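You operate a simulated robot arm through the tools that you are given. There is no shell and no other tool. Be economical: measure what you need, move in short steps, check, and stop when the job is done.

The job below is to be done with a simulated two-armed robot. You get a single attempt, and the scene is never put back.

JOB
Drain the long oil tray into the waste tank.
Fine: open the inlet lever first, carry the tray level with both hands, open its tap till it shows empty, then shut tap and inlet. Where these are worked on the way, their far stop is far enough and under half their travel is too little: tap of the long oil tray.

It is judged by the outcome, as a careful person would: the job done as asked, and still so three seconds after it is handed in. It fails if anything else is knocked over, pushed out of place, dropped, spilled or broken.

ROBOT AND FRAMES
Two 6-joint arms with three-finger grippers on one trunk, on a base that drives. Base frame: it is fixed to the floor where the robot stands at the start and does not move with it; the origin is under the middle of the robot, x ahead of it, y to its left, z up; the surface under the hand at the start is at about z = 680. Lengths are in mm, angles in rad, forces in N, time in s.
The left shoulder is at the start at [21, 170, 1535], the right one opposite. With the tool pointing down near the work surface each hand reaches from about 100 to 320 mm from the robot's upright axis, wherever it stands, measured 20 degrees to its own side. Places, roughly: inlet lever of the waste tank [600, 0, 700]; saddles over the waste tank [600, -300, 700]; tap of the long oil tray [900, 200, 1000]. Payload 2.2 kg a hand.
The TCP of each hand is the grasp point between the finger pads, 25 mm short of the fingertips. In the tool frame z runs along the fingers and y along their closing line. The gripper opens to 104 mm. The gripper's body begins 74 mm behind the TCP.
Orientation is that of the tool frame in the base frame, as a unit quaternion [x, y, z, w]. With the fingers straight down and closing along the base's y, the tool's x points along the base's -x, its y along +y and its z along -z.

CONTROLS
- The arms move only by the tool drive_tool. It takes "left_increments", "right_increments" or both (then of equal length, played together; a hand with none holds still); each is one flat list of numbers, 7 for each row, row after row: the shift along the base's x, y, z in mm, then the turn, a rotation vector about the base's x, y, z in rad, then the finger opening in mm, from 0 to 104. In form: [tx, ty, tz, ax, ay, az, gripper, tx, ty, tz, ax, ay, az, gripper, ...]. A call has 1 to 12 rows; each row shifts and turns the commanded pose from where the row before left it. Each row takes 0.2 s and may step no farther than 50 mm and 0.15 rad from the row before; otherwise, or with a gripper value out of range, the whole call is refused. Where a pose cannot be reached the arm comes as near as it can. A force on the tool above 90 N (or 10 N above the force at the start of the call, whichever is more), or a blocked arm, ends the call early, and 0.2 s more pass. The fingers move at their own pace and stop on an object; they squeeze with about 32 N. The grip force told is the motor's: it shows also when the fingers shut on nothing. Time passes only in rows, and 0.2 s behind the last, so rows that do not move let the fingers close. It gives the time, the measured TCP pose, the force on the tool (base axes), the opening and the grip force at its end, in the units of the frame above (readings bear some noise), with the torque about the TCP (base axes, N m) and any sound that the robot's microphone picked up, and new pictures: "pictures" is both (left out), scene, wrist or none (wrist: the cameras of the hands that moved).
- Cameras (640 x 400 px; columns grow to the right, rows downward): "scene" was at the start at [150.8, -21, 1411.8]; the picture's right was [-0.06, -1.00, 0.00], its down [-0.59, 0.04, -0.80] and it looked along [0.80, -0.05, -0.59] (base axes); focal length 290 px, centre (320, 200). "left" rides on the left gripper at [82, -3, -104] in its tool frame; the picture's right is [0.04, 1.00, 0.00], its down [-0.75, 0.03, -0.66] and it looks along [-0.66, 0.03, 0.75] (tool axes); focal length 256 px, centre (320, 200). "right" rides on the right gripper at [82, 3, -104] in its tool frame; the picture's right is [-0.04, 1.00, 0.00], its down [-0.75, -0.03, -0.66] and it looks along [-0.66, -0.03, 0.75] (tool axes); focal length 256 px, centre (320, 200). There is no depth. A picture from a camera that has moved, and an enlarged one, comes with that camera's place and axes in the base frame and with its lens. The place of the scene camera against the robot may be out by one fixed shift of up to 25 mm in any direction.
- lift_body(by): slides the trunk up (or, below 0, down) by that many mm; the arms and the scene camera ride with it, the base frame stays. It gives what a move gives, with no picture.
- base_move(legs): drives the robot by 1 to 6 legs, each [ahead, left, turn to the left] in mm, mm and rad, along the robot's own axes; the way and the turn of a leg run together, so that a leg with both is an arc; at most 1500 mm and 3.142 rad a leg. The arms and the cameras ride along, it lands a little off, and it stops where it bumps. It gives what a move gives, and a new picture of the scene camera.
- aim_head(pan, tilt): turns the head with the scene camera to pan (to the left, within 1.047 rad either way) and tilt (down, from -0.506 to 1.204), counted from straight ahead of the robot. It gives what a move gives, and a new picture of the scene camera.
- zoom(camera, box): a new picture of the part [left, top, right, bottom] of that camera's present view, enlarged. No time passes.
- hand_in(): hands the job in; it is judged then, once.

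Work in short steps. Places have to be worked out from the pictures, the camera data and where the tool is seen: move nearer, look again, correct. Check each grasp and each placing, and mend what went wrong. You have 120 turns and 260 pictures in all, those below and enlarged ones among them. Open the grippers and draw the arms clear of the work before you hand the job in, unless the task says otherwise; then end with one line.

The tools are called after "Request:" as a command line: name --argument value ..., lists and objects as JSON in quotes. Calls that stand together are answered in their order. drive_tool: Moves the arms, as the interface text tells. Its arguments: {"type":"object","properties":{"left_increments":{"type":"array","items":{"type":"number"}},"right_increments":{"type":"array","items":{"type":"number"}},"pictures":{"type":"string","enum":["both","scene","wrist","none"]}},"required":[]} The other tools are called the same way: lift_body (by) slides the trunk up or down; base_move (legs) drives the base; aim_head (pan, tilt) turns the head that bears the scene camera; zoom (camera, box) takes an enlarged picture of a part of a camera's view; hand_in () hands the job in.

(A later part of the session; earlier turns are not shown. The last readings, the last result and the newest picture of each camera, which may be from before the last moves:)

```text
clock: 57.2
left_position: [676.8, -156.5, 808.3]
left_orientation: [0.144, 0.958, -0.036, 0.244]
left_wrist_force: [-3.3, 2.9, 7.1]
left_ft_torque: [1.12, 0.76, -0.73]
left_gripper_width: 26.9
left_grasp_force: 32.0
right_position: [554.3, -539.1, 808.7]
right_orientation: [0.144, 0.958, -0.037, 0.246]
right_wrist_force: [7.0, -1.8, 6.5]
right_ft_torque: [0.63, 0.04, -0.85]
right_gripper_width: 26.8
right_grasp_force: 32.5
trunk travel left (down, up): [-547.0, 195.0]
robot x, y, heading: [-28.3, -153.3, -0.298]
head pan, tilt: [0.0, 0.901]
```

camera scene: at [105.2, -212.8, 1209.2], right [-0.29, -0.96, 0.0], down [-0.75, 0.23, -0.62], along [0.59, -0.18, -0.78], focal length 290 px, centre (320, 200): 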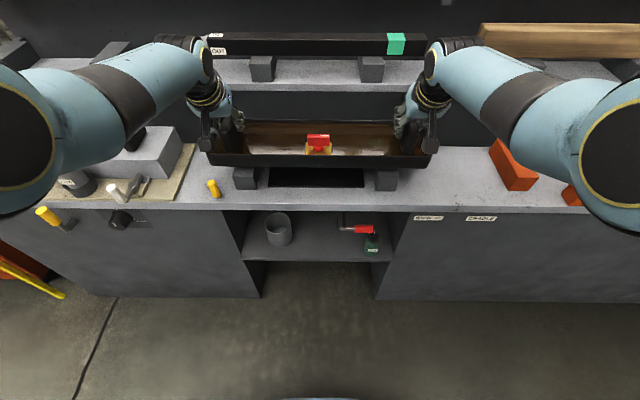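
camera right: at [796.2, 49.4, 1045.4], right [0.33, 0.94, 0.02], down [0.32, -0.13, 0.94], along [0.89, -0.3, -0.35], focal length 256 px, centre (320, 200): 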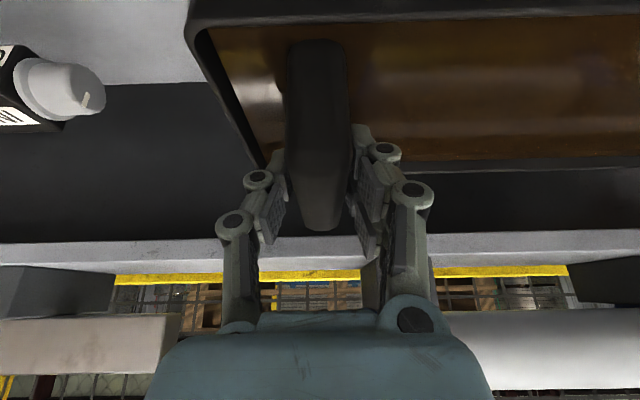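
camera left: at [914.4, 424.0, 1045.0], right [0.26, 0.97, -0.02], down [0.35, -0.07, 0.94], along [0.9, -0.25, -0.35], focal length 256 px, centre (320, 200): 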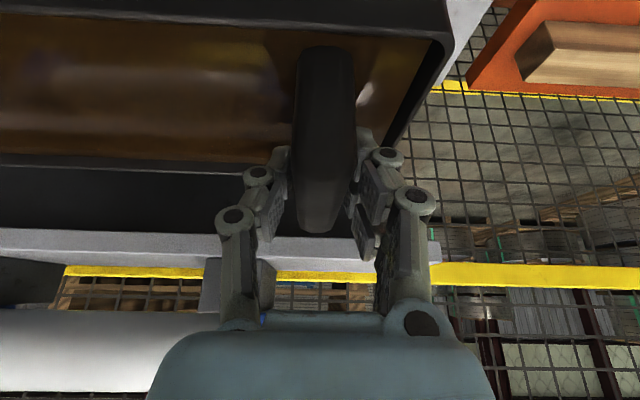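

Both ends rest on the saddles. The left hand keeps holding its handle to steady the tray. I'll release the right hand, lift it away, and bring its fingers upright toward the tap.

Request:
drive_tool --right_increments '[0, 0, 0, 0, 0, 0, 60, 0, 0, 0, 0, 0, 0, 60, 0, 0, 40, 0, 0, 0, 60, 0, 0, 45, 0, 0, 0, 60, 0, 0, 45, 0, 0, 0, 60, 0, 0, 0, 0.0366, 0.1195, 0, 60, 0, 0, 0, 0.0366, 0.1195, 0, 60, 0, 0, 0, 0.0366, 0.1195, 0, 60, 0, 0, 0, 0.0366, 0.1195, 0, 60]' --pictures "both"

```text
clock: 59.2
left_position: [677.1, -157.9, 808.2]
left_orientation: [0.143, 0.958, -0.036, 0.245]
left_wrist_force: [4.4, 4.1, 17.2]
left_ft_torque: [0.37, -0.2, -0.63]
left_gripper_width: 27.2
left_grasp_force: 31.9
right_position: [535.2, -534.3, 944.1]
right_orientation: [0.149, 0.989, 0.0, 0.001]
right_wrist_force: [-0.2, -1.2, 0.4]
right_ft_torque: [-0.05, 0.0, 0.01]
right_gripper_width: 59.6
right_grasp_force: 0.1
right hand out of reach, approached as far as the arm can: row 9
trunk travel left (down, up): [-547.0, 195.0]
robot x, y, heading: [-30.3, -152.6, -0.299]
head pan, tilt: [0.0, 0.901]
camera scene: at [102.9, -212.2, 1209.6], right [-0.29, -0.96, 0.0], down [-0.75, 0.23, -0.62], along [0.59, -0.18, -0.78], focal length 290 px, centre (320, 200)
camera right: at [457.8, -507.4, 1048.4], right [0.33, 0.94, 0.0], down [0.71, -0.25, 0.66], along [0.62, -0.22, -0.75], focal length 256 px, centre (320, 200)
```

scene: 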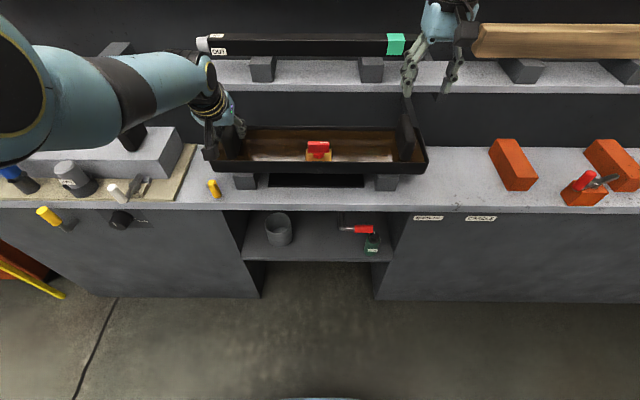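
right: 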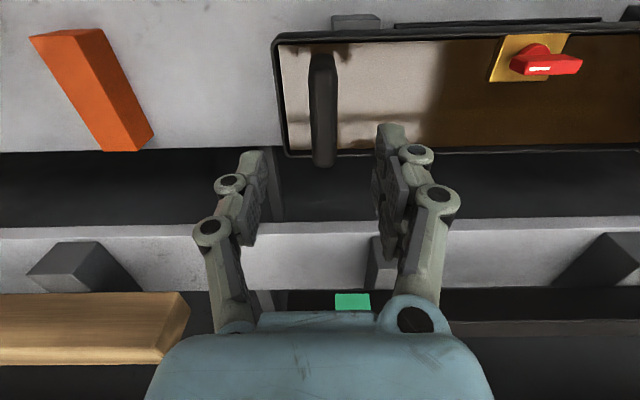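

I'll check that the tray sits level and locate the tap.

Request:
zoom --camera "scene" --box '[180, 80, 460, 250]'

Request:
zoom --camera "right" --box '[440, 0, 640, 120]'

```text
2.29 times, centred on (320, 165) of scene
camera zoom: at [102.9, -212.2, 1209.6], right [-0.29, -0.96, 0.0], down [-0.75, 0.23, -0.62], along [0.59, -0.18, -0.78], focal length 662 px, centre (320, 280)
```

zoom: 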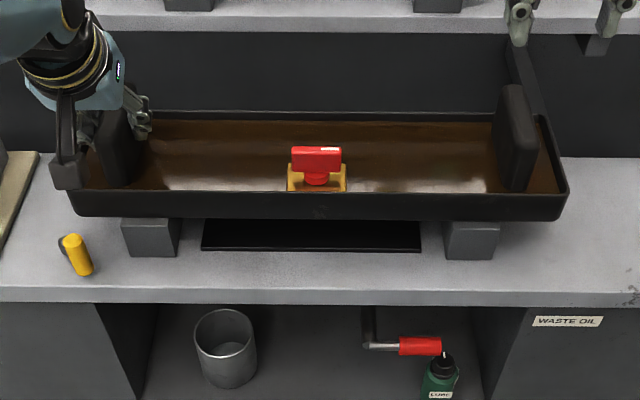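

```text
3.20 times, centred on (540, 60) of right
camera zoom: at [457.8, -507.4, 1048.4], right [0.33, 0.94, 0.0], down [0.71, -0.25, 0.66], along [0.62, -0.22, -0.75], focal length 819 px, centre (-384, 648)
```

zoom: 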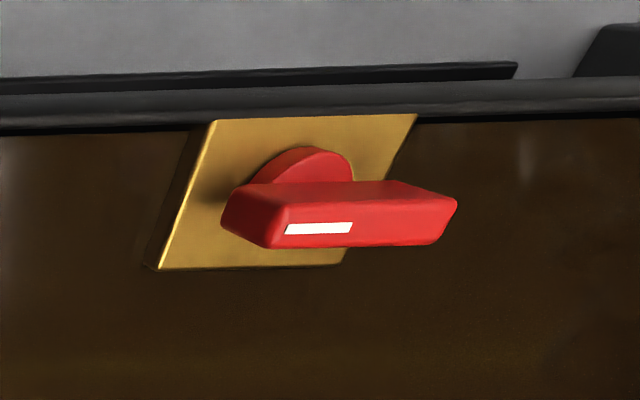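

The tray sits level on both saddles. The tap bar is at about (583,-336), top z≈793. Reach there is marginal with an upright tool, so I'll release the left hand too, raise it, and bring the robot 75 mm nearer and 60 mm lower before re-gripping.

Request:
drive_tool --left_increments '[0, 0, 0, 0, 0, 0, 60, 0, 0, 0, 0, 0, 0, 60, 0, 0, 40, 0, 0, 0, 60, 0, 0, 45, 0, 0, 0, 60, 0, 0, 45, 0, 0, 0, 60]' --right_increments '[0, 0, 0, 0, 0, 0, 75, -10, 10, 20, 0, 0, 0, 75, -20, 20, 20, 0, 0, 0, 75, -20, 20, 20, 0, 0, 0, 75, -20, 10, 0, 0, 0, 0, 75]' --pictures "none"

Request:
base_move --legs '[[75, 0, 0]]'

Request:
lift_body --by -60

```text
clock: 60.4
left_position: [673.6, -157.1, 938.9]
left_orientation: [0.144, 0.959, -0.037, 0.242]
left_wrist_force: [0.8, 0.6, -0.3]
left_ft_torque: [-0.03, -0.02, -0.01]
left_gripper_width: 60.2
left_grasp_force: 0.1
right_position: [465.5, -475.2, 1004.2]
right_orientation: [0.148, 0.989, 0.0, 0.0]
right_wrist_force: [0.3, 0.6, 0.2]
right_ft_torque: [0.01, -0.01, -0.01]
right_gripper_width: 75.1
right_grasp_force: 0.1
trunk travel left (down, up): [-547.0, 195.0]
robot x, y, heading: [-29.9, -154.4, -0.293]
head pan, tilt: [0.0, 0.901]
```

```text
clock: 61.5
left_position: [748.1, -178.0, 936.1]
left_orientation: [0.144, 0.959, -0.037, 0.241]
left_wrist_force: [0.3, -0.2, -0.3]
left_ft_torque: [0.01, 0.02, 0.01]
left_gripper_width: 60.2
left_grasp_force: 0.0
right_position: [541.6, -497.3, 1001.4]
right_orientation: [0.146, 0.989, 0.001, -0.001]
right_wrist_force: [0.3, -0.6, 0.1]
right_ft_torque: [0.0, 0.03, 0.02]
right_gripper_width: 74.9
right_grasp_force: 0.1
trunk travel left (down, up): [-547.0, 195.0]
robot x, y, heading: [42.1, -175.1, -0.292]
head pan, tilt: [0.0, 0.901]
camera scene: at [178.8, -234.9, 1209.1], right [-0.29, -0.96, 0.0], down [-0.75, 0.23, -0.62], along [0.59, -0.18, -0.79], focal length 290 px, centre (320, 200)
```

scene: 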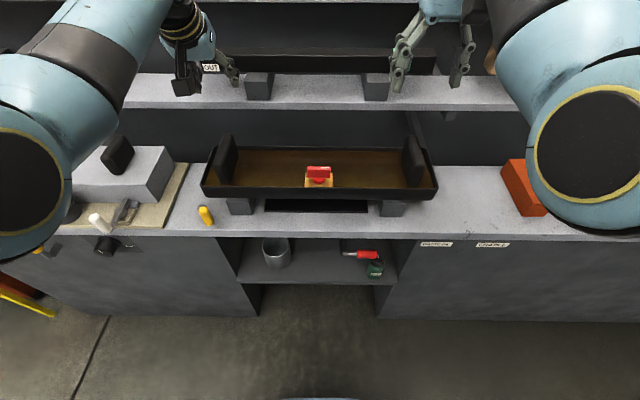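

```text
clock: 62.5
left_position: [748.7, -177.7, 877.2]
left_orientation: [0.143, 0.959, -0.037, 0.244]
left_wrist_force: [0.6, -0.3, 0.3]
left_ft_torque: [0.04, 0.01, 0.0]
left_gripper_width: 59.6
left_grasp_force: 0.2
right_position: [541.0, -497.3, 943.5]
right_orientation: [0.147, 0.989, -0.001, 0.0]
right_wrist_force: [0.1, -0.3, 0.2]
right_ft_torque: [0.01, -0.01, -0.01]
right_gripper_width: 75.0
right_grasp_force: 0.1
trunk travel left (down, up): [-487.0, 255.0]
robot x, y, heading: [46.0, -178.8, -0.292]
head pan, tilt: [0.0, 0.901]
```

Now I'll bring the left hand back over its handle, down, and grip it again to steady the tray.

Request:
drive_tool --left_increments '[-36, 10.3, 0, 0, 0, 0, 60, -35.7, 10.3, 0, 0, 0, 0, 60, 0, 0, -35, 0, 0, 0, 60, 0, 0, -33, 0, 0, 0, 60, 0, 0, 0, 0, 0, 0, 60, 0, 0, 0, 0, 0, 0, 8, 0, 0, 0, 0, 0, 0, 8, 0, 0, 0, 0, 0, 0, 8]' --pictures "both"

```text
clock: 64.3
left_position: [673.7, -156.8, 808.6]
left_orientation: [0.144, 0.959, -0.037, 0.243]
left_wrist_force: [0.5, 3.1, 0.2]
left_ft_torque: [0.52, -0.31, -0.48]
left_gripper_width: 26.9
left_grasp_force: 32.3
right_position: [540.7, -497.7, 943.1]
right_orientation: [0.147, 0.989, 0.0, -0.001]
right_wrist_force: [0.6, 0.5, 0.3]
right_ft_torque: [-0.03, -0.02, 0.02]
right_gripper_width: 75.0
right_grasp_force: 0.0
trunk travel left (down, up): [-487.0, 255.0]
robot x, y, heading: [42.9, -174.2, -0.296]
head pan, tilt: [0.0, 0.901]
camera scene: at [178.1, -234.4, 1148.5], right [-0.29, -0.96, 0.0], down [-0.75, 0.23, -0.62], along [0.59, -0.18, -0.78], focal length 290 px, centre (320, 200)
camera left: at [557.1, -125.5, 861.5], right [0.26, 0.97, -0.02], down [0.34, -0.07, 0.94], along [0.9, -0.25, -0.35], focal length 256 px, centre (320, 200)
```

scene: 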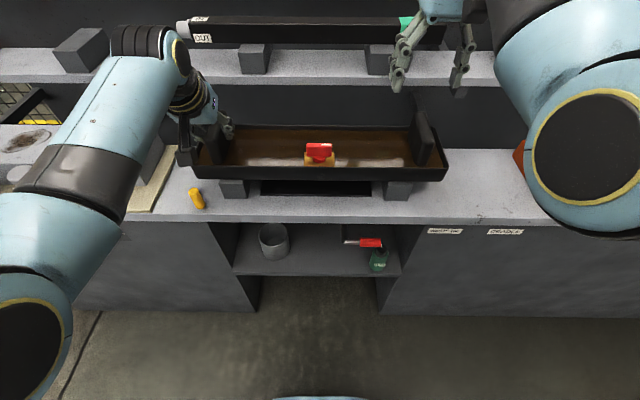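
left: 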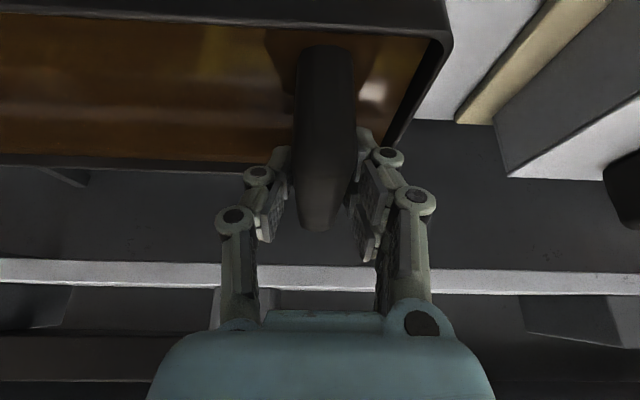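

The left hand holds its handle again. Now I'll take the right hand above the tap.

Request:
drive_tool --right_increments '[11, 40, 0, 0, 0, 0, 75, 11, 41, 0, 0, 0, 0, 75, 10, 41, -10, 0, 0, 0, 75, 10, 40, -20, 0, 0, 0, 75, 0, 0, -40, 0, 0, 0, 75, 0, 0, 0, 0, 0, 0, 75]' --pictures "both"

```text
clock: 65.9
left_position: [674.1, -158.0, 808.4]
left_orientation: [0.145, 0.959, -0.037, 0.243]
left_wrist_force: [0.4, -1.5, 0.2]
left_ft_torque: [-0.06, -0.06, -0.4]
left_gripper_width: 26.8
left_grasp_force: 32.5
right_position: [593.5, -406.5, 860.1]
right_orientation: [0.172, 0.985, -0.022, -0.001]
right_wrist_force: [-0.5, 0.7, 0.1]
right_ft_torque: [-0.01, 0.01, 0.0]
right_gripper_width: 74.9
right_grasp_force: 0.0
right hand out of reach, approached as far as the arm can: row 4
trunk travel left (down, up): [-487.0, 255.0]
robot x, y, heading: [43.7, -174.2, -0.293]
head pan, tilt: [0.0, 0.901]
stopped in row 6 (right hand): the arm was blocked; the commanded pose is now the measured one
camera scene: at [178.2, -234.9, 1148.5], right [-0.29, -0.96, 0.0], down [-0.75, 0.23, -0.62], along [0.59, -0.18, -0.78], focal length 290 px, centre (320, 200)
camera right: at [518.2, -371.1, 962.2], right [0.38, 0.93, -0.04], down [0.71, -0.25, 0.66], along [0.6, -0.28, -0.75], focal length 256 px, centre (320, 200)
```

scene: 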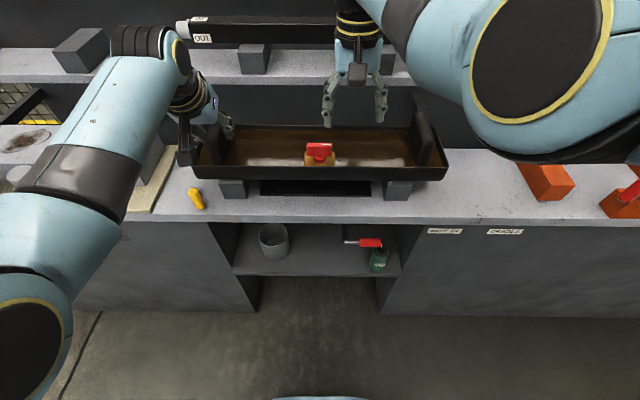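
right: 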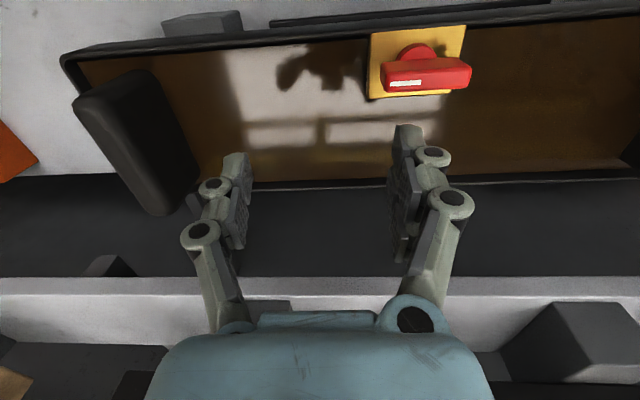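

The right arm is blocked reaching inward while folded. I'll release the left hand and re-stand the robot about 105 mm further left and the trunk 80 mm higher. Then each arm works more on its own side and more extended.

Request:
drive_tool --left_increments '[0, 0, 0, 0, 0, 0, 60, 0, 0, 0, 0, 0, 0, 60, 0, 0, 40, 0, 0, 0, 60, 0, 0, 40, 0, 0, 0, 60]' --right_increments '[0, -20, 10, 0, 0, 0, 75, 0, -30, 20, 0, 0, 0, 75, 0, -20, 10, 0, 0, 0, 75, 0, 0, 0, 0, 0, 0, 75]' --pictures "none"

Request:
lift_body --by 80

Request:
base_move --legs '[[0, 105, 0]]'

```text
clock: 66.9
left_position: [674.7, -157.3, 890.4]
left_orientation: [0.144, 0.959, -0.037, 0.241]
left_wrist_force: [0.3, -0.6, 0.5]
left_ft_torque: [0.03, 0.0, 0.0]
left_gripper_width: 60.0
left_grasp_force: 0.0
right_position: [592.6, -473.0, 898.4]
right_orientation: [0.169, 0.985, -0.021, -0.001]
right_wrist_force: [0.0, -0.5, 0.1]
right_ft_torque: [0.01, -0.02, -0.01]
right_gripper_width: 75.1
right_grasp_force: 0.0
trunk travel left (down, up): [-487.0, 255.0]
robot x, y, heading: [44.0, -176.7, -0.293]
head pan, tilt: [0.0, 0.901]
```

```text
clock: 68.0
left_position: [674.7, -158.4, 969.0]
left_orientation: [0.144, 0.959, -0.037, 0.241]
left_wrist_force: [0.5, 0.1, -0.3]
left_ft_torque: [0.0, -0.04, 0.02]
left_gripper_width: 60.0
left_grasp_force: 0.0
right_position: [593.3, -471.9, 977.9]
right_orientation: [0.169, 0.985, -0.022, -0.003]
right_wrist_force: [0.7, -0.4, 0.6]
right_ft_torque: [-0.02, -0.01, 0.02]
right_gripper_width: 75.1
right_grasp_force: 0.1
trunk travel left (down, up): [-567.0, 175.0]
robot x, y, heading: [39.5, -177.6, -0.297]
head pan, tilt: [0.0, 0.901]
```

```text
clock: 69.2
left_position: [705.2, -57.3, 970.1]
left_orientation: [0.142, 0.959, -0.036, 0.242]
left_wrist_force: [0.5, -0.2, 0.1]
left_ft_torque: [-0.01, -0.01, -0.02]
left_gripper_width: 60.0
left_grasp_force: 0.1
right_position: [623.6, -371.1, 979.5]
right_orientation: [0.169, 0.985, -0.021, -0.002]
right_wrist_force: [0.0, -0.2, 0.1]
right_ft_torque: [-0.04, -0.02, 0.0]
right_gripper_width: 75.1
right_grasp_force: 0.0
trunk travel left (down, up): [-567.0, 175.0]
robot x, y, heading: [71.3, -72.2, -0.296]
head pan, tilt: [0.0, 0.901]
camera scene: at [207.8, -132.7, 1229.5], right [-0.29, -0.96, 0.0], down [-0.75, 0.23, -0.62], along [0.59, -0.18, -0.78], focal length 290 px, centre (320, 200)
```

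scene: 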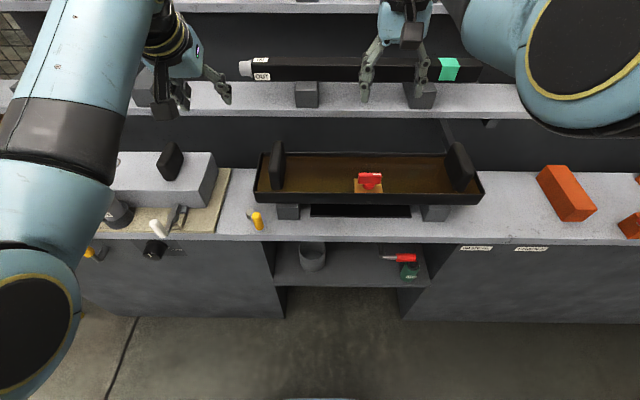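

Now try the right hand over the tap first.

Request:
drive_tool --right_increments '[-10, 8, -40, 0.041, -0.011, 0.043, 75, -15, 13, -40, 0, 0, 0, 75, -15, 14, -40, 0, 0, 0, 75, 0, 0, 0, 0, 0, 0, 75]' --pictures "both"

```text
clock: 70.2
left_position: [705.7, -57.5, 969.8]
left_orientation: [0.143, 0.959, -0.037, 0.242]
left_wrist_force: [-0.2, -0.6, 0.1]
left_ft_torque: [0.0, 0.02, 0.01]
left_gripper_width: 60.4
left_grasp_force: 0.0
right_position: [584.2, -336.9, 859.6]
right_orientation: [0.149, 0.989, 0.002, 0.001]
right_wrist_force: [0.0, -0.4, -0.4]
right_ft_torque: [0.0, 0.01, 0.01]
right_gripper_width: 74.9
right_grasp_force: 0.0
trunk travel left (down, up): [-567.0, 175.0]
robot x, y, heading: [70.7, -74.5, -0.299]
head pan, tilt: [0.0, 0.901]
camera scene: at [207.6, -133.8, 1229.6], right [-0.29, -0.96, 0.0], down [-0.75, 0.23, -0.62], along [0.59, -0.18, -0.78], focal length 290 px, centre (320, 200)
camera right: at [507.9, -309.1, 963.1], right [0.33, 0.94, 0.0], down [0.71, -0.25, 0.66], along [0.62, -0.22, -0.75], focal length 256 px, centre (320, 200)
```

scene: 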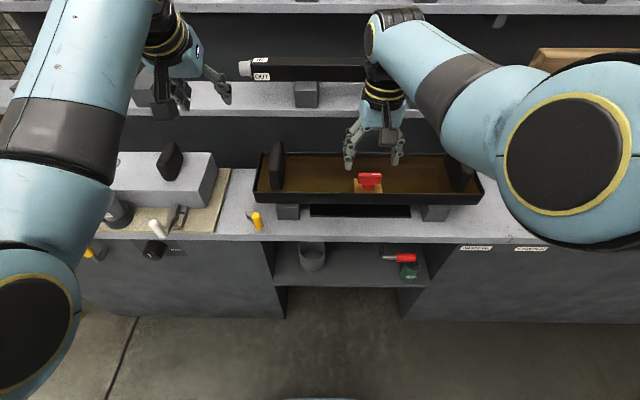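
right: 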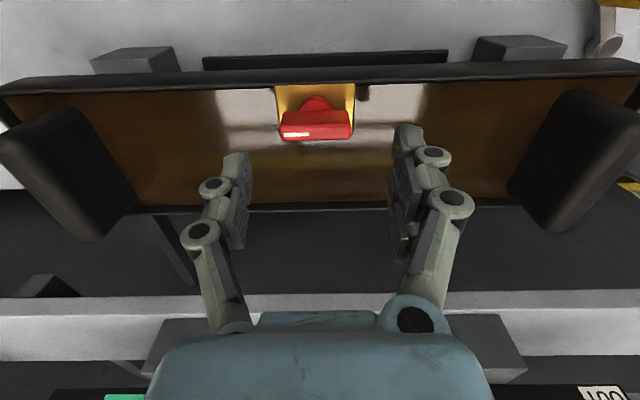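

The right hand reaches the tap: bar top ≈(582,-338,799), 51 mm long. Now I'll take the left hand back onto its handle.

Request:
drive_tool --left_increments '[-10, -33, 0, 0, 0, 0, 60, -10, -33, 0, 0, 0, 0, 60, -11, -33, 0, 0, 0, 0, 60, 0, 0, -45, 0, 0, 0, 60, 0, 0, -45, 0, 0, 0, 60, 0, 0, -40, 0, 0, 0, 60, 0, 0, 0, 0, 0, 0, 60]' --pictures "wrist"

```text
clock: 72.0
left_position: [688.2, -110.3, 828.3]
left_orientation: [0.136, 0.96, -0.004, 0.246]
left_wrist_force: [-0.6, 1.6, 2.9]
left_ft_torque: [-0.11, 0.03, -0.02]
left_gripper_width: 66.9
left_grasp_force: 0.0
right_position: [586.2, -336.3, 859.5]
right_orientation: [0.148, 0.989, 0.0, 0.001]
right_wrist_force: [0.1, -0.4, -0.5]
right_ft_torque: [-0.01, -0.03, -0.01]
right_gripper_width: 75.1
right_grasp_force: 0.0
trunk travel left (down, up): [-567.0, 175.0]
robot x, y, heading: [72.5, -74.9, -0.296]
head pan, tilt: [0.0, 0.901]
stopped in row 7 (left hand): the arm was blocked; the commanded pose is now the measured one
camera left: at [569.7, -85.6, 880.1], right [0.23, 0.97, 0.04], down [0.33, -0.12, 0.93], along [0.91, -0.2, -0.35], focal length 256 px, centre (320, 200)
```

left: 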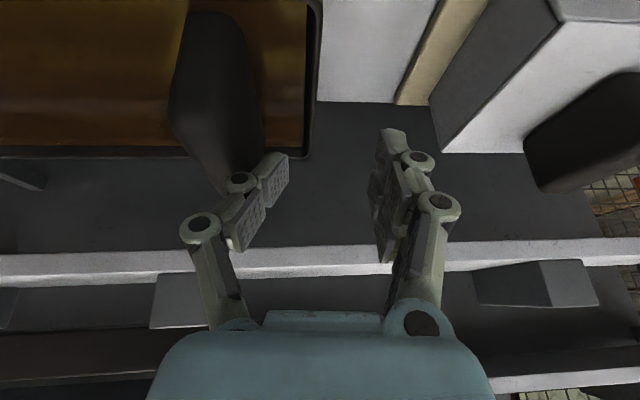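

The left arm can't fold that far in from here and its finger just brushed the handle. I'll back it off upward and work the tap with the right hand alone, watching the tray.

Request:
drive_tool --left_increments '[5, 15, 15, 0, 0, 0, 60, 5, 15, 35, 0, 0, 0, 60, 5, 15, 40, 0, 0, 0, 60, 5, 15, 40, 0, 0, 0, 60]' --pictures "scene"

Request:
zoom --camera "scene" --box '[220, 120, 500, 290]'

```text
clock: 73.0
left_position: [707.9, -50.8, 957.8]
left_orientation: [0.138, 0.96, -0.005, 0.245]
left_wrist_force: [0.7, 0.1, -0.4]
left_ft_torque: [-0.02, -0.01, 0.01]
left_gripper_width: 60.2
left_grasp_force: 0.0
right_position: [585.0, -337.1, 859.2]
right_orientation: [0.148, 0.989, 0.0, 0.001]
right_wrist_force: [0.5, 0.7, 0.5]
right_ft_torque: [-0.02, -0.02, 0.02]
right_gripper_width: 75.0
right_grasp_force: 0.1
trunk travel left (down, up): [-567.0, 175.0]
robot x, y, heading: [75.7, -75.6, -0.294]
head pan, tilt: [0.0, 0.901]
camera scene: at [207.4, -133.4, 1229.6], right [-0.29, -0.96, 0.0], down [-0.75, 0.23, -0.62], along [0.59, -0.18, -0.78], focal length 290 px, centre (320, 200)
```

scene: 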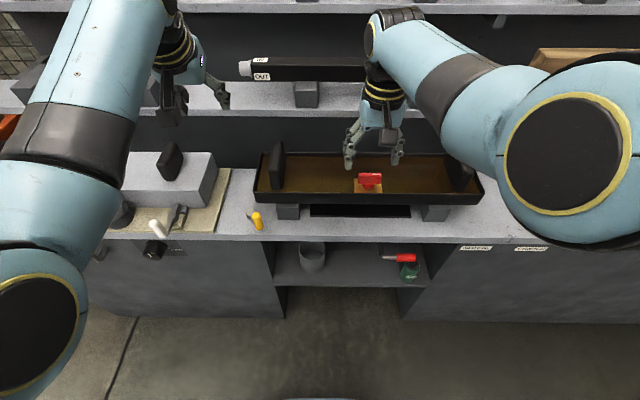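

```text
2.29 times, centred on (360, 205) of scene
camera zoom: at [207.4, -133.4, 1229.6], right [-0.29, -0.96, 0.0], down [-0.75, 0.23, -0.62], along [0.59, -0.18, -0.78], focal length 662 px, centre (229, 189)
```

zoom: 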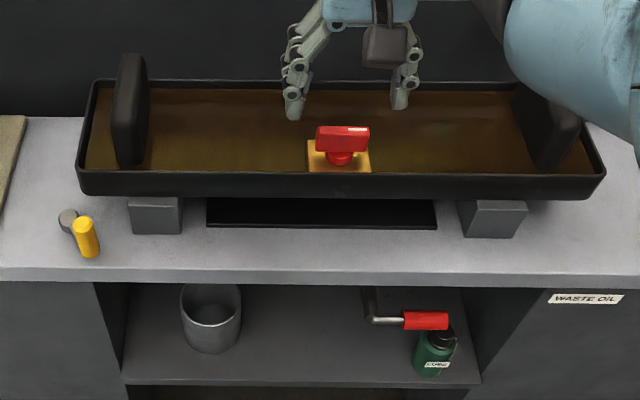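

Tray undisturbed. I'll lower the right hand onto the tap bar and close on its ends.

Request:
drive_tool --right_increments '[-2, -2, -30, 0, 0, 0, 75, 0, 0, -27, 0, 0, 0, 75, 0, 0, 0, 0, 0, 0, 75, 0, 0, 0, 0, 0, 0, 40, 0, 0, 0, 0, 0, 0, 40, 0, 0, 0, 0, 0, 0, 40]' --pictures "both"

```text
clock: 74.4
left_position: [708.7, -51.3, 957.8]
left_orientation: [0.136, 0.96, -0.004, 0.245]
left_wrist_force: [-0.4, -0.6, 0.1]
left_ft_torque: [-0.03, 0.01, 0.02]
left_gripper_width: 60.0
left_grasp_force: 0.1
right_position: [582.9, -337.7, 804.3]
right_orientation: [0.148, 0.989, 0.001, 0.001]
right_wrist_force: [-0.5, -0.1, 3.7]
right_ft_torque: [0.13, 0.11, -0.07]
right_gripper_width: 47.3
right_grasp_force: 32.7
trunk travel left (down, up): [-567.0, 175.0]
robot x, y, heading: [71.5, -71.4, -0.296]
head pan, tilt: [0.0, 0.901]
camera scene: at [207.2, -133.8, 1229.6], right [-0.29, -0.96, 0.0], down [-0.75, 0.23, -0.62], along [0.59, -0.18, -0.78], focal length 290 px, centre (320, 200)
camera right: at [504.5, -311.2, 907.5], right [0.33, 0.94, 0.0], down [0.71, -0.25, 0.66], along [0.62, -0.22, -0.75], focal length 256 px, centre (320, 200)
```

scene: 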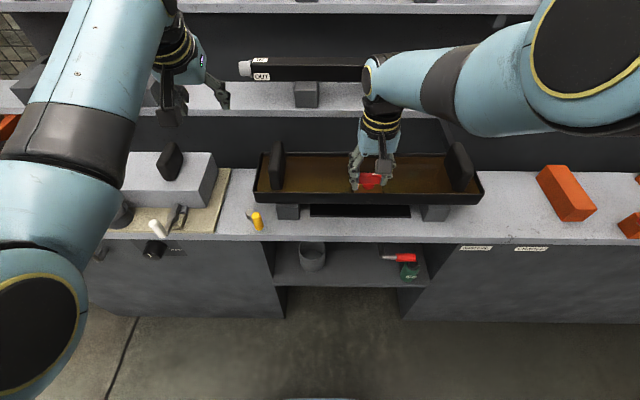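
right: 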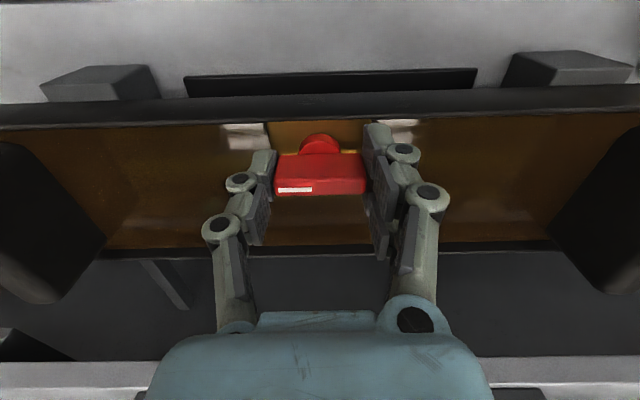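

The bar is gripped (47 mm). I'll try a small counter-clockwise turn about the vertical and read the torque.

Request:
drive_tool --right_increments '[0, 0, 0, 0, 0, 0.1, 40, 0, 0, 0, 0, 0, 0.1, 40, 0, 0, 0, 0, 0, 0, 40]' --pictures "wrist"

```text
clock: 75.2
left_position: [709.4, -52.5, 957.7]
left_orientation: [0.138, 0.96, -0.005, 0.244]
left_wrist_force: [-0.9, 0.3, -0.1]
left_ft_torque: [-0.06, 0.02, -0.05]
left_gripper_width: 59.9
left_grasp_force: 0.1
right_position: [582.6, -339.5, 804.2]
right_orientation: [0.047, 0.999, 0.0, 0.002]
right_wrist_force: [2.6, -2.1, 0.1]
right_ft_torque: [-0.11, -0.42, -0.51]
right_gripper_width: 47.2
right_grasp_force: 31.7
trunk travel left (down, up): [-567.0, 175.0]
robot x, y, heading: [74.1, -77.6, -0.296]
head pan, tilt: [0.0, 0.901]
camera right: at [501.0, -327.8, 907.0], right [0.14, 0.99, 0.0], down [0.75, -0.1, 0.66], along [0.65, -0.09, -0.75], focal length 256 px, centre (320, 200)
```

right: 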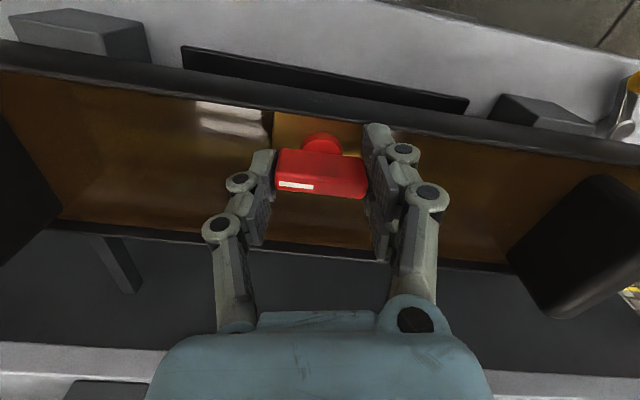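

The bar turned 0.2 rad with 0.5 Nm and the tray stayed parallel to the panel. Continue.

Request:
drive_tool --right_increments '[0, 0, 0, 0, 0, 0.12, 40, 0, 0, 0, 0, 0, 0.12, 40, 0, 0, 0, 0, 0, 0.12, 40, 0, 0, 0, 0, 0, 0.12, 40, 0, 0, 0, 0, 0, 0, 40]' --pictures "both"

```text
clock: 76.4
left_position: [709.1, -51.2, 957.4]
left_orientation: [0.137, 0.96, -0.005, 0.244]
left_wrist_force: [0.0, 0.4, 0.1]
left_ft_torque: [-0.01, 0.01, -0.01]
left_gripper_width: 60.0
left_grasp_force: 0.1
right_position: [581.7, -340.2, 803.2]
right_orientation: [-0.192, 0.981, 0.0, 0.001]
right_wrist_force: [-0.1, 1.5, -2.5]
right_ft_torque: [0.01, -0.08, -0.03]
right_gripper_width: 41.8
right_grasp_force: 1.2
trunk travel left (down, up): [-567.0, 175.0]
robot x, y, heading: [73.8, -72.9, -0.294]
head pan, tilt: [0.0, 0.901]
camera scene: at [207.6, -133.6, 1229.5], right [-0.29, -0.96, 0.0], down [-0.75, 0.23, -0.62], along [0.59, -0.18, -0.78], focal length 290 px, centre (320, 200)
camera right: at [504.7, -365.8, 906.9], right [-0.34, 0.94, 0.0], down [0.71, 0.25, 0.66], along [0.62, 0.22, -0.75], focal length 256 px, centre (320, 200)
```

scene: 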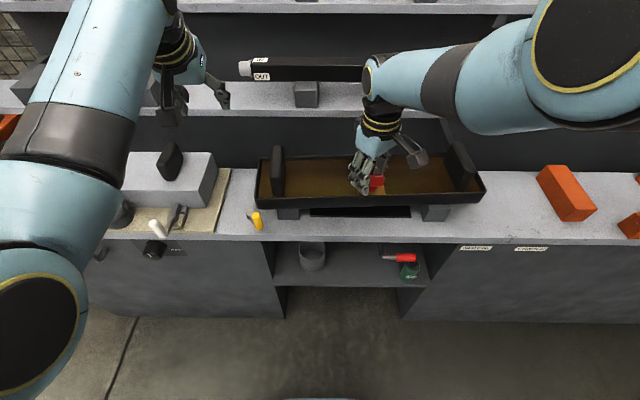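
right: 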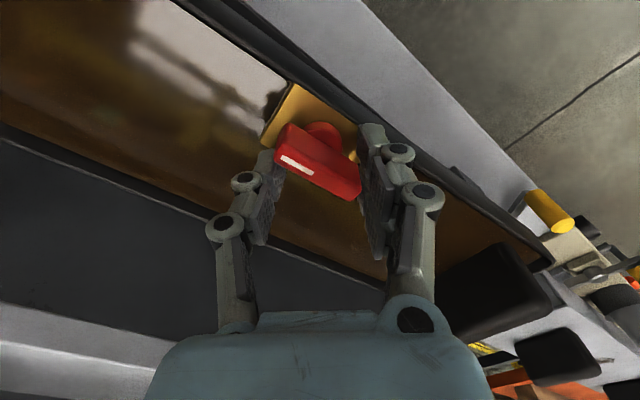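

The bar slipped in the fingers. I'll look closely at the tray and bar before going on.

Request:
zoom --camera "scene" --box '[220, 120, 500, 290]'

Request:
zoom --camera "right" --box '[220, 60, 420, 260]'

```text
2.29 times, centred on (360, 205) of scene
camera zoom: at [207.6, -133.6, 1229.5], right [-0.29, -0.96, 0.0], down [-0.75, 0.23, -0.62], along [0.59, -0.18, -0.78], focal length 662 px, centre (229, 189)
```

zoom: 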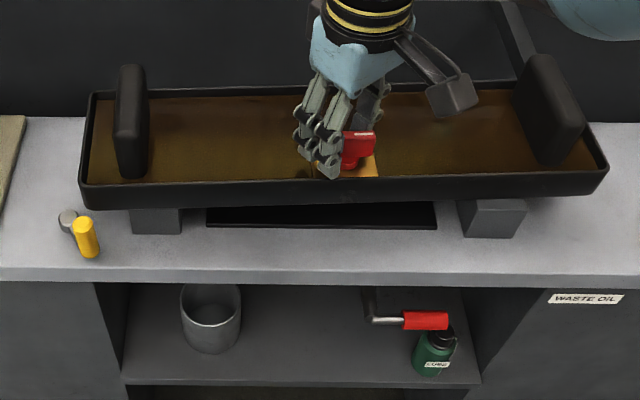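

```text
2.00 times, centred on (320, 160) of right
camera zoom: at [504.7, -365.8, 906.9], right [-0.34, 0.94, 0.0], down [0.71, 0.25, 0.66], along [0.62, 0.22, -0.75], focal length 512 px, centre (320, 280)
```

zoom: 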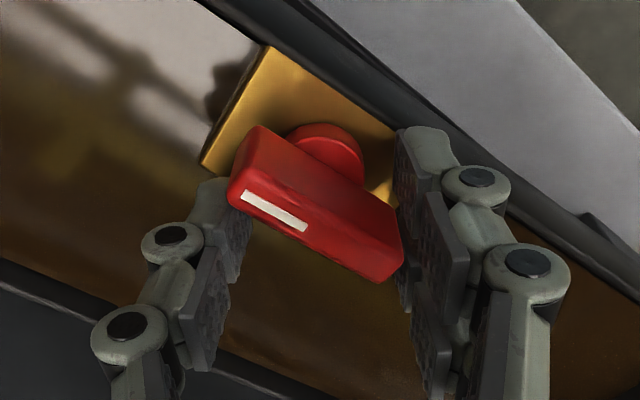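

The bar is still square with its plate: counter-clockwise is its shut stop, and only the tray nudged about 0.03 rad. So it opens clockwise. I'll release, rise, and yaw the hand a further 0.9 rad to grip the bar's long sides, then turn back clockwise.

Request:
drive_tool --right_increments '[0, 0, 0, 0, 0, 0, 75, 0, 0, 0, 0, 0, 0, 75, 0, 0, 30, 0, 0, 0, 75, 0, 0, 30, 0, 0, 0.15, 60, 0, 0, 0, 0, 0, 0.15, 50, 0, 0, 0, 0, 0, 0.15, 44, 0, 0, 0, 0, 0, 0.15, 44, 0, 0, 0, 0, 0, 0.15, 44, 0, 0, 0, 0, 0, 0.15, 44, 0, 0, 0, 0, 0, 0, 44]' --pictures "both"

```text
clock: 78.6
left_position: [709.5, -51.4, 957.2]
left_orientation: [0.138, 0.96, -0.004, 0.244]
left_wrist_force: [-0.2, -0.6, 0.6]
left_ft_torque: [0.0, -0.03, 0.04]
left_gripper_width: 60.1
left_grasp_force: 0.0
right_position: [582.6, -340.0, 862.5]
right_orientation: [-0.599, 0.801, 0.001, 0.0]
right_wrist_force: [-0.1, 0.0, 0.3]
right_ft_torque: [0.01, 0.0, 0.01]
right_gripper_width: 44.1
right_grasp_force: 0.1
trunk travel left (down, up): [-567.0, 175.0]
robot x, y, heading: [75.1, -76.5, -0.299]
head pan, tilt: [0.0, 0.901]
camera scene: at [207.4, -133.8, 1229.6], right [-0.29, -0.96, 0.0], down [-0.75, 0.23, -0.62], along [0.59, -0.18, -0.78], focal length 290 px, centre (320, 200)
camera right: at [556.7, -415.9, 966.0], right [-0.95, 0.32, 0.0], down [0.24, 0.71, 0.66], along [0.21, 0.62, -0.75], focal length 256 px, centre (320, 200)
```

scene: 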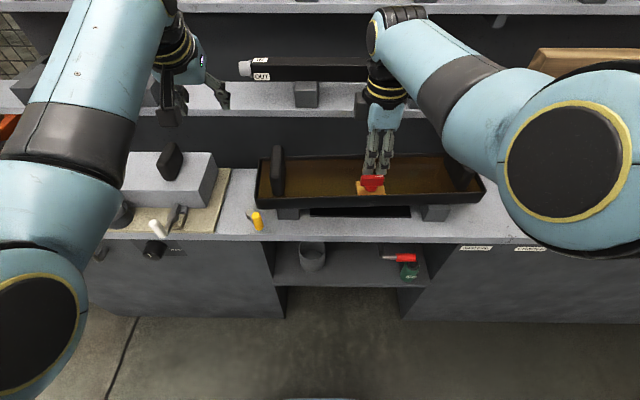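
right: 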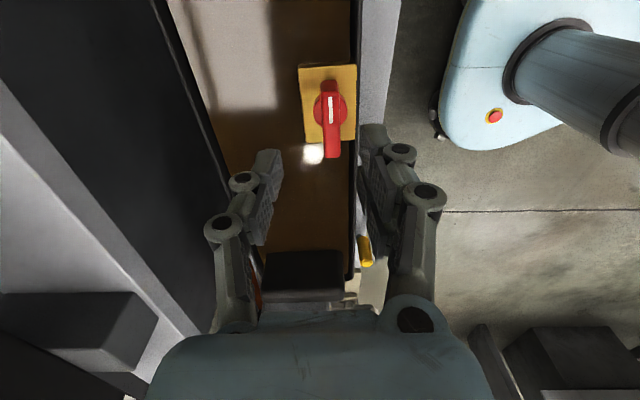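

From this side the bar centre shows near (574,-344), turned slightly more than the hand. I'll correct by (-8,-4) mm and +0.05 rad, descend and close on its sides.

Request:
drive_tool --right_increments '[-8, -4, 0, 0, 0, 0.05, 44, 0, 0, -30, 0, 0, 0, 44, 0, 0, -27, 0, 0, 0, 44, 0, 0, 0, 0, 0, 0, 44]' --pictures "wrist"

```text
clock: 79.6
left_position: [709.0, -51.1, 957.1]
left_orientation: [0.137, 0.96, -0.004, 0.245]
left_wrist_force: [-0.3, 0.5, -0.6]
left_ft_torque: [0.0, -0.02, -0.01]
left_gripper_width: 60.0
left_grasp_force: 0.1
right_position: [574.1, -344.5, 804.5]
right_orientation: [-0.619, 0.786, 0.001, 0.0]
right_wrist_force: [0.3, -0.4, 0.9]
right_ft_torque: [-0.01, 0.02, 0.05]
right_gripper_width: 43.7
right_grasp_force: 0.1
trunk travel left (down, up): [-567.0, 175.0]
robot x, y, heading: [78.3, -75.9, -0.293]
head pan, tilt: [0.0, 0.901]
camera right: at [552.4, -422.5, 908.7], right [-0.96, 0.27, 0.0], down [0.21, 0.72, 0.66], along [0.18, 0.63, -0.75], focal length 256 px, centre (320, 200)
```

right: 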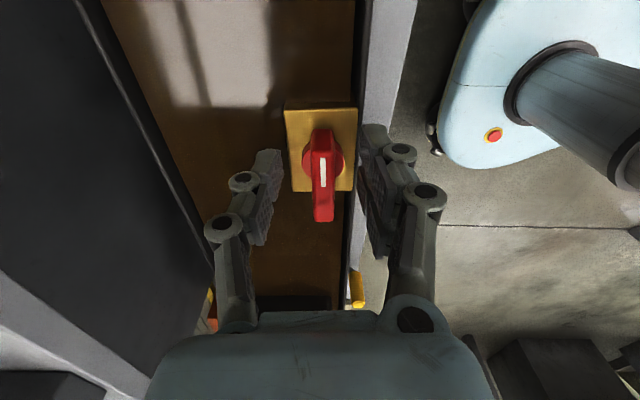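

Perfectly aligned. Close on the bar and turn clockwise a little.

Request:
drive_tool --right_increments '[0, 0, 0, 0, 0, 0, 6, 0, 0, 0, 0, 0, 0, 6, 0, 0, 0, 0, 0, 0, 6, 0, 0, 0, 0, 0, -0.1, 6, 0, 0, 0, 0, 0, -0.1, 6, 0, 0, 0, 0, 0, -0.1, 6, 0, 0, 0, 0, 0, 0, 6]' --pictures "both"

Request:
zoom --camera "scene" --box '[220, 120, 500, 290]'

```text
clock: 81.2
left_position: [708.7, -52.9, 956.7]
left_orientation: [0.138, 0.96, -0.004, 0.245]
left_wrist_force: [0.3, -0.1, -0.5]
left_ft_torque: [0.01, 0.0, 0.04]
left_gripper_width: 60.0
left_grasp_force: 0.0
right_position: [574.4, -343.6, 804.9]
right_orientation: [-0.493, 0.87, 0.001, 0.0]
right_wrist_force: [-4.0, -2.8, 3.0]
right_ft_torque: [-0.18, 0.07, 0.0]
right_gripper_width: 12.7
right_grasp_force: 32.1
trunk travel left (down, up): [-567.0, 175.0]
robot x, y, heading: [73.9, -74.8, -0.298]
head pan, tilt: [0.0, 0.901]
camera scene: at [206.8, -134.1, 1229.6], right [-0.29, -0.96, 0.0], down [-0.75, 0.23, -0.62], along [0.59, -0.18, -0.78], focal length 290 px, centre (320, 200)
camera right: at [530.0, -411.5, 909.3], right [-0.84, 0.55, 0.0], down [0.41, 0.63, 0.66], along [0.36, 0.55, -0.75], focal length 256 px, centre (320, 200)
```

scene: 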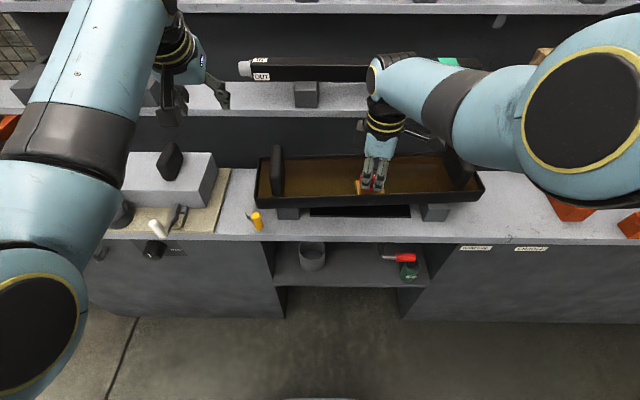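
right: 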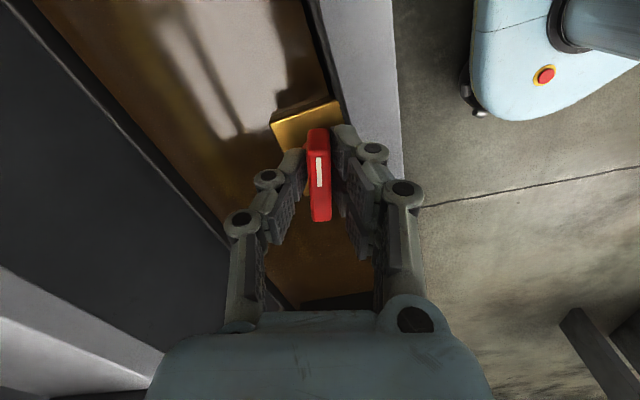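

```text
2.29 times, centred on (360, 205) of scene
camera zoom: at [206.8, -134.1, 1229.6], right [-0.29, -0.96, 0.0], down [-0.75, 0.23, -0.62], along [0.59, -0.18, -0.78], focal length 662 px, centre (229, 189)
```

zoom: 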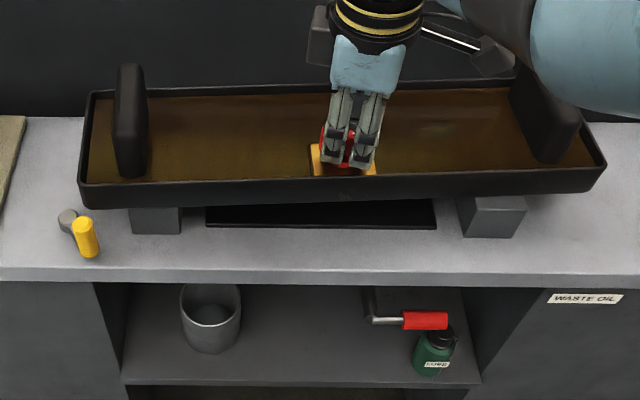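

The tap turns clockwise freely and the tray stays put. Continue.

Request:
drive_tool --right_increments '[0, 0, 0, 0, 0, -0.12, 6, 0, 0, 0, 0, 0, -0.12, 6, 0, 0, 0, 0, 0, -0.12, 6, 0, 0, 0, 0, 0, -0.12, 6, 0, 0, 0, 0, 0, -0.12, 6, 0, 0, 0, 0, 0, 0, 6]' --pictures "both"

Request:
zoom --camera "scene" --box '[220, 120, 500, 290]'

```text
clock: 82.6
left_position: [708.0, -51.5, 957.0]
left_orientation: [0.136, 0.96, -0.004, 0.244]
left_wrist_force: [-0.5, -0.6, -0.1]
left_ft_torque: [0.0, 0.01, 0.01]
left_gripper_width: 60.2
left_grasp_force: 0.1
right_position: [574.8, -342.8, 806.1]
right_orientation: [-0.214, 0.977, 0.001, 0.001]
right_wrist_force: [-3.8, 2.1, 0.5]
right_ft_torque: [0.14, -0.5, -0.02]
right_gripper_width: 12.9
right_grasp_force: 31.9
trunk travel left (down, up): [-567.0, 175.0]
robot x, y, heading: [73.4, -74.6, -0.293]
head pan, tilt: [0.0, 0.901]
camera scene: at [207.1, -133.6, 1229.6], right [-0.29, -0.96, 0.0], down [-0.75, 0.23, -0.62], along [0.59, -0.18, -0.78], focal length 290 px, centre (320, 200)
camera right: at [499.0, -372.8, 909.3], right [-0.38, 0.92, 0.0], down [0.7, 0.29, 0.66], along [0.61, 0.25, -0.75], focal length 256 px, centre (320, 200)
```

scene: 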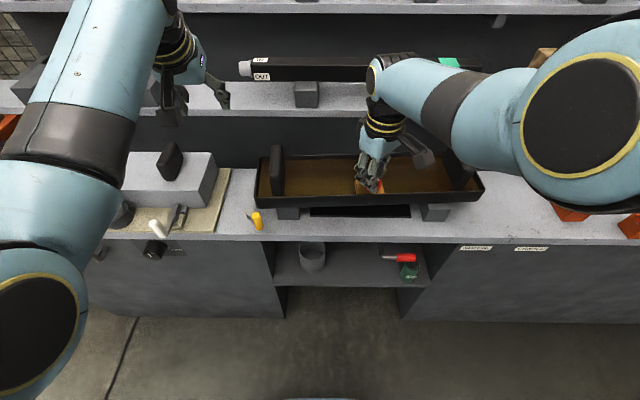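
right: 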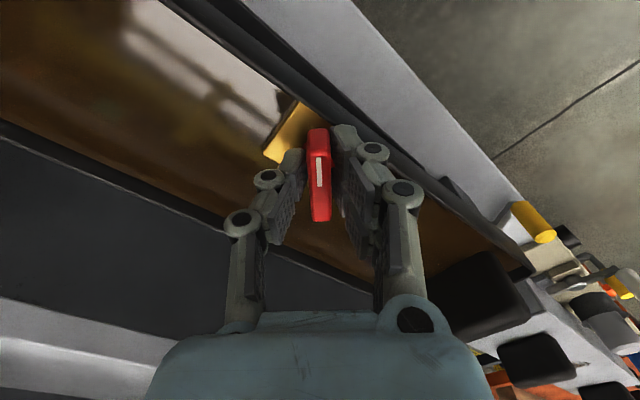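

```text
2.29 times, centred on (360, 205) of scene
camera zoom: at [207.1, -133.6, 1229.6], right [-0.29, -0.96, 0.0], down [-0.75, 0.23, -0.62], along [0.59, -0.18, -0.78], focal length 662 px, centre (229, 189)
```

zoom: 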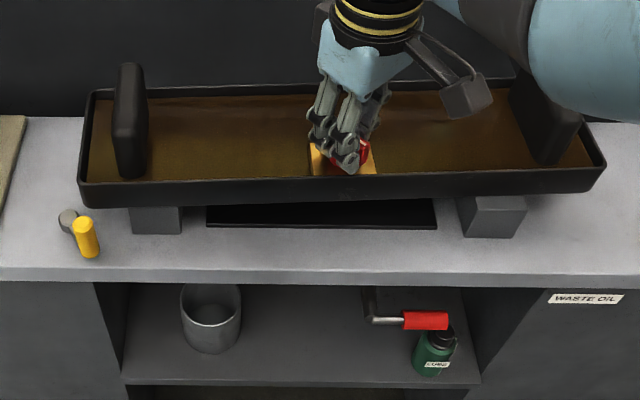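

Turned 0.9 rad so far. Continue toward the far stop.

Request:
drive_tool --right_increments '[0, 0, 0, 0, 0, -0.12, 6, 0, 0, 0, 0, 0, -0.12, 6, 0, 0, 0, 0, 0, -0.12, 6, 0, 0, 0, 0, 0, -0.12, 6, 0, 0, 0, 0, 0, -0.08, 6, 0, 0, 0, 0, 0, 0, 6]' --pictures "both"

Request:
zoom --camera "scene" --box '[220, 120, 500, 290]'

```text
clock: 84.0
left_position: [708.8, -52.2, 957.6]
left_orientation: [0.137, 0.96, -0.006, 0.245]
left_wrist_force: [0.6, -0.1, -0.6]
left_ft_torque: [0.0, 0.03, -0.01]
left_gripper_width: 60.0
left_grasp_force: 0.1
right_position: [575.7, -342.5, 806.1]
right_orientation: [0.064, 0.998, 0.001, 0.001]
right_wrist_force: [-0.4, 3.1, -0.5]
right_ft_torque: [0.0, 0.04, -0.01]
right_gripper_width: 12.8
right_grasp_force: 32.3
trunk travel left (down, up): [-567.0, 175.0]
robot x, y, heading: [75.7, -72.5, -0.293]
head pan, tilt: [0.0, 0.901]
camera scene: at [207.6, -133.6, 1229.5], right [-0.29, -0.96, 0.0], down [-0.75, 0.23, -0.62], along [0.59, -0.18, -0.78], focal length 290 px, centre (320, 200)
camera right: at [495.0, -328.9, 909.3], right [0.17, 0.99, 0.0], down [0.74, -0.13, 0.66], along [0.65, -0.11, -0.75], focal length 256 px, centre (320, 200)
```

scene: 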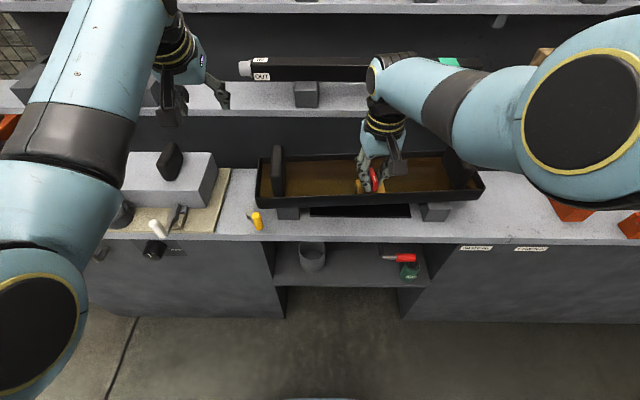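
right: 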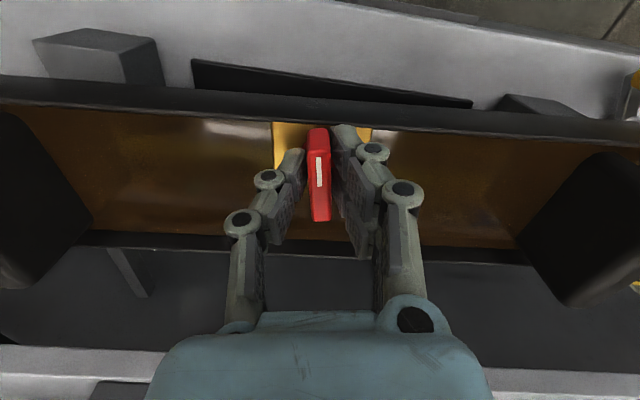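

```text
2.29 times, centred on (360, 205) of scene
camera zoom: at [207.6, -133.6, 1229.5], right [-0.29, -0.96, 0.0], down [-0.75, 0.23, -0.62], along [0.59, -0.18, -0.78], focal length 662 px, centre (229, 189)
```

zoom: 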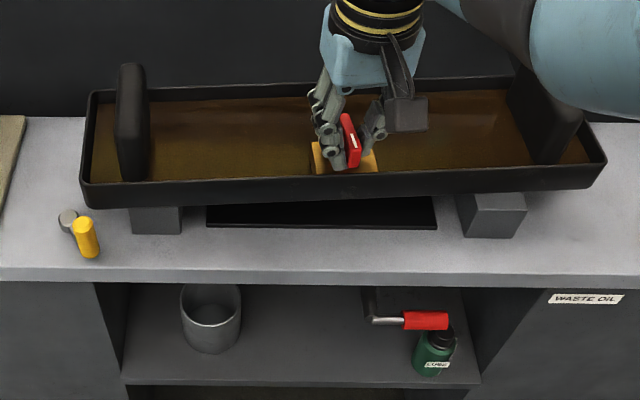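

Oil is dropping and the bar is near perpendicular (1.46 rad). I'll add a little more and see if a stop is felt.

Request:
drive_tool --right_increments '[0, 0, 0, 0, 0, -0.06, 6, 0, 0, 0, 0, 0, -0.06, 6, 0, 0, 0, 0, 0, 0, 6, 0, 0, 0, 0, 0, 0, 6]' --pictures "none"

Request:
zoom --camera "scene" --box '[220, 120, 500, 290]'

```text
clock: 85.0
left_position: [709.7, -51.9, 956.3]
left_orientation: [0.136, 0.96, -0.005, 0.244]
left_wrist_force: [0.1, 0.1, 0.0]
left_ft_torque: [0.01, -0.01, 0.0]
left_gripper_width: 60.0
left_grasp_force: 0.0
right_position: [576.3, -343.0, 805.9]
right_orientation: [0.123, 0.992, 0.0, 0.001]
right_wrist_force: [3.7, 1.5, -0.8]
right_ft_torque: [0.07, 0.43, 0.19]
right_gripper_width: 13.1
right_grasp_force: 32.7
trunk travel left (down, up): [-567.0, 175.0]
robot x, y, heading: [75.1, -78.3, -0.297]
head pan, tilt: [0.0, 0.901]
```

```text
2.29 times, centred on (360, 205) of scene
camera zoom: at [208.0, -133.7, 1229.5], right [-0.29, -0.96, 0.0], down [-0.75, 0.23, -0.62], along [0.59, -0.18, -0.78], focal length 662 px, centre (229, 189)
```

zoom: 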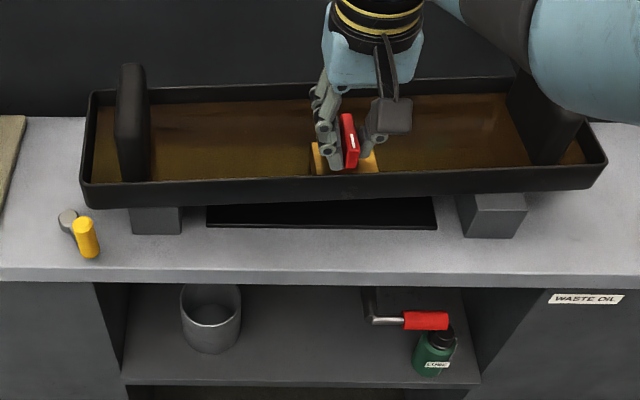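

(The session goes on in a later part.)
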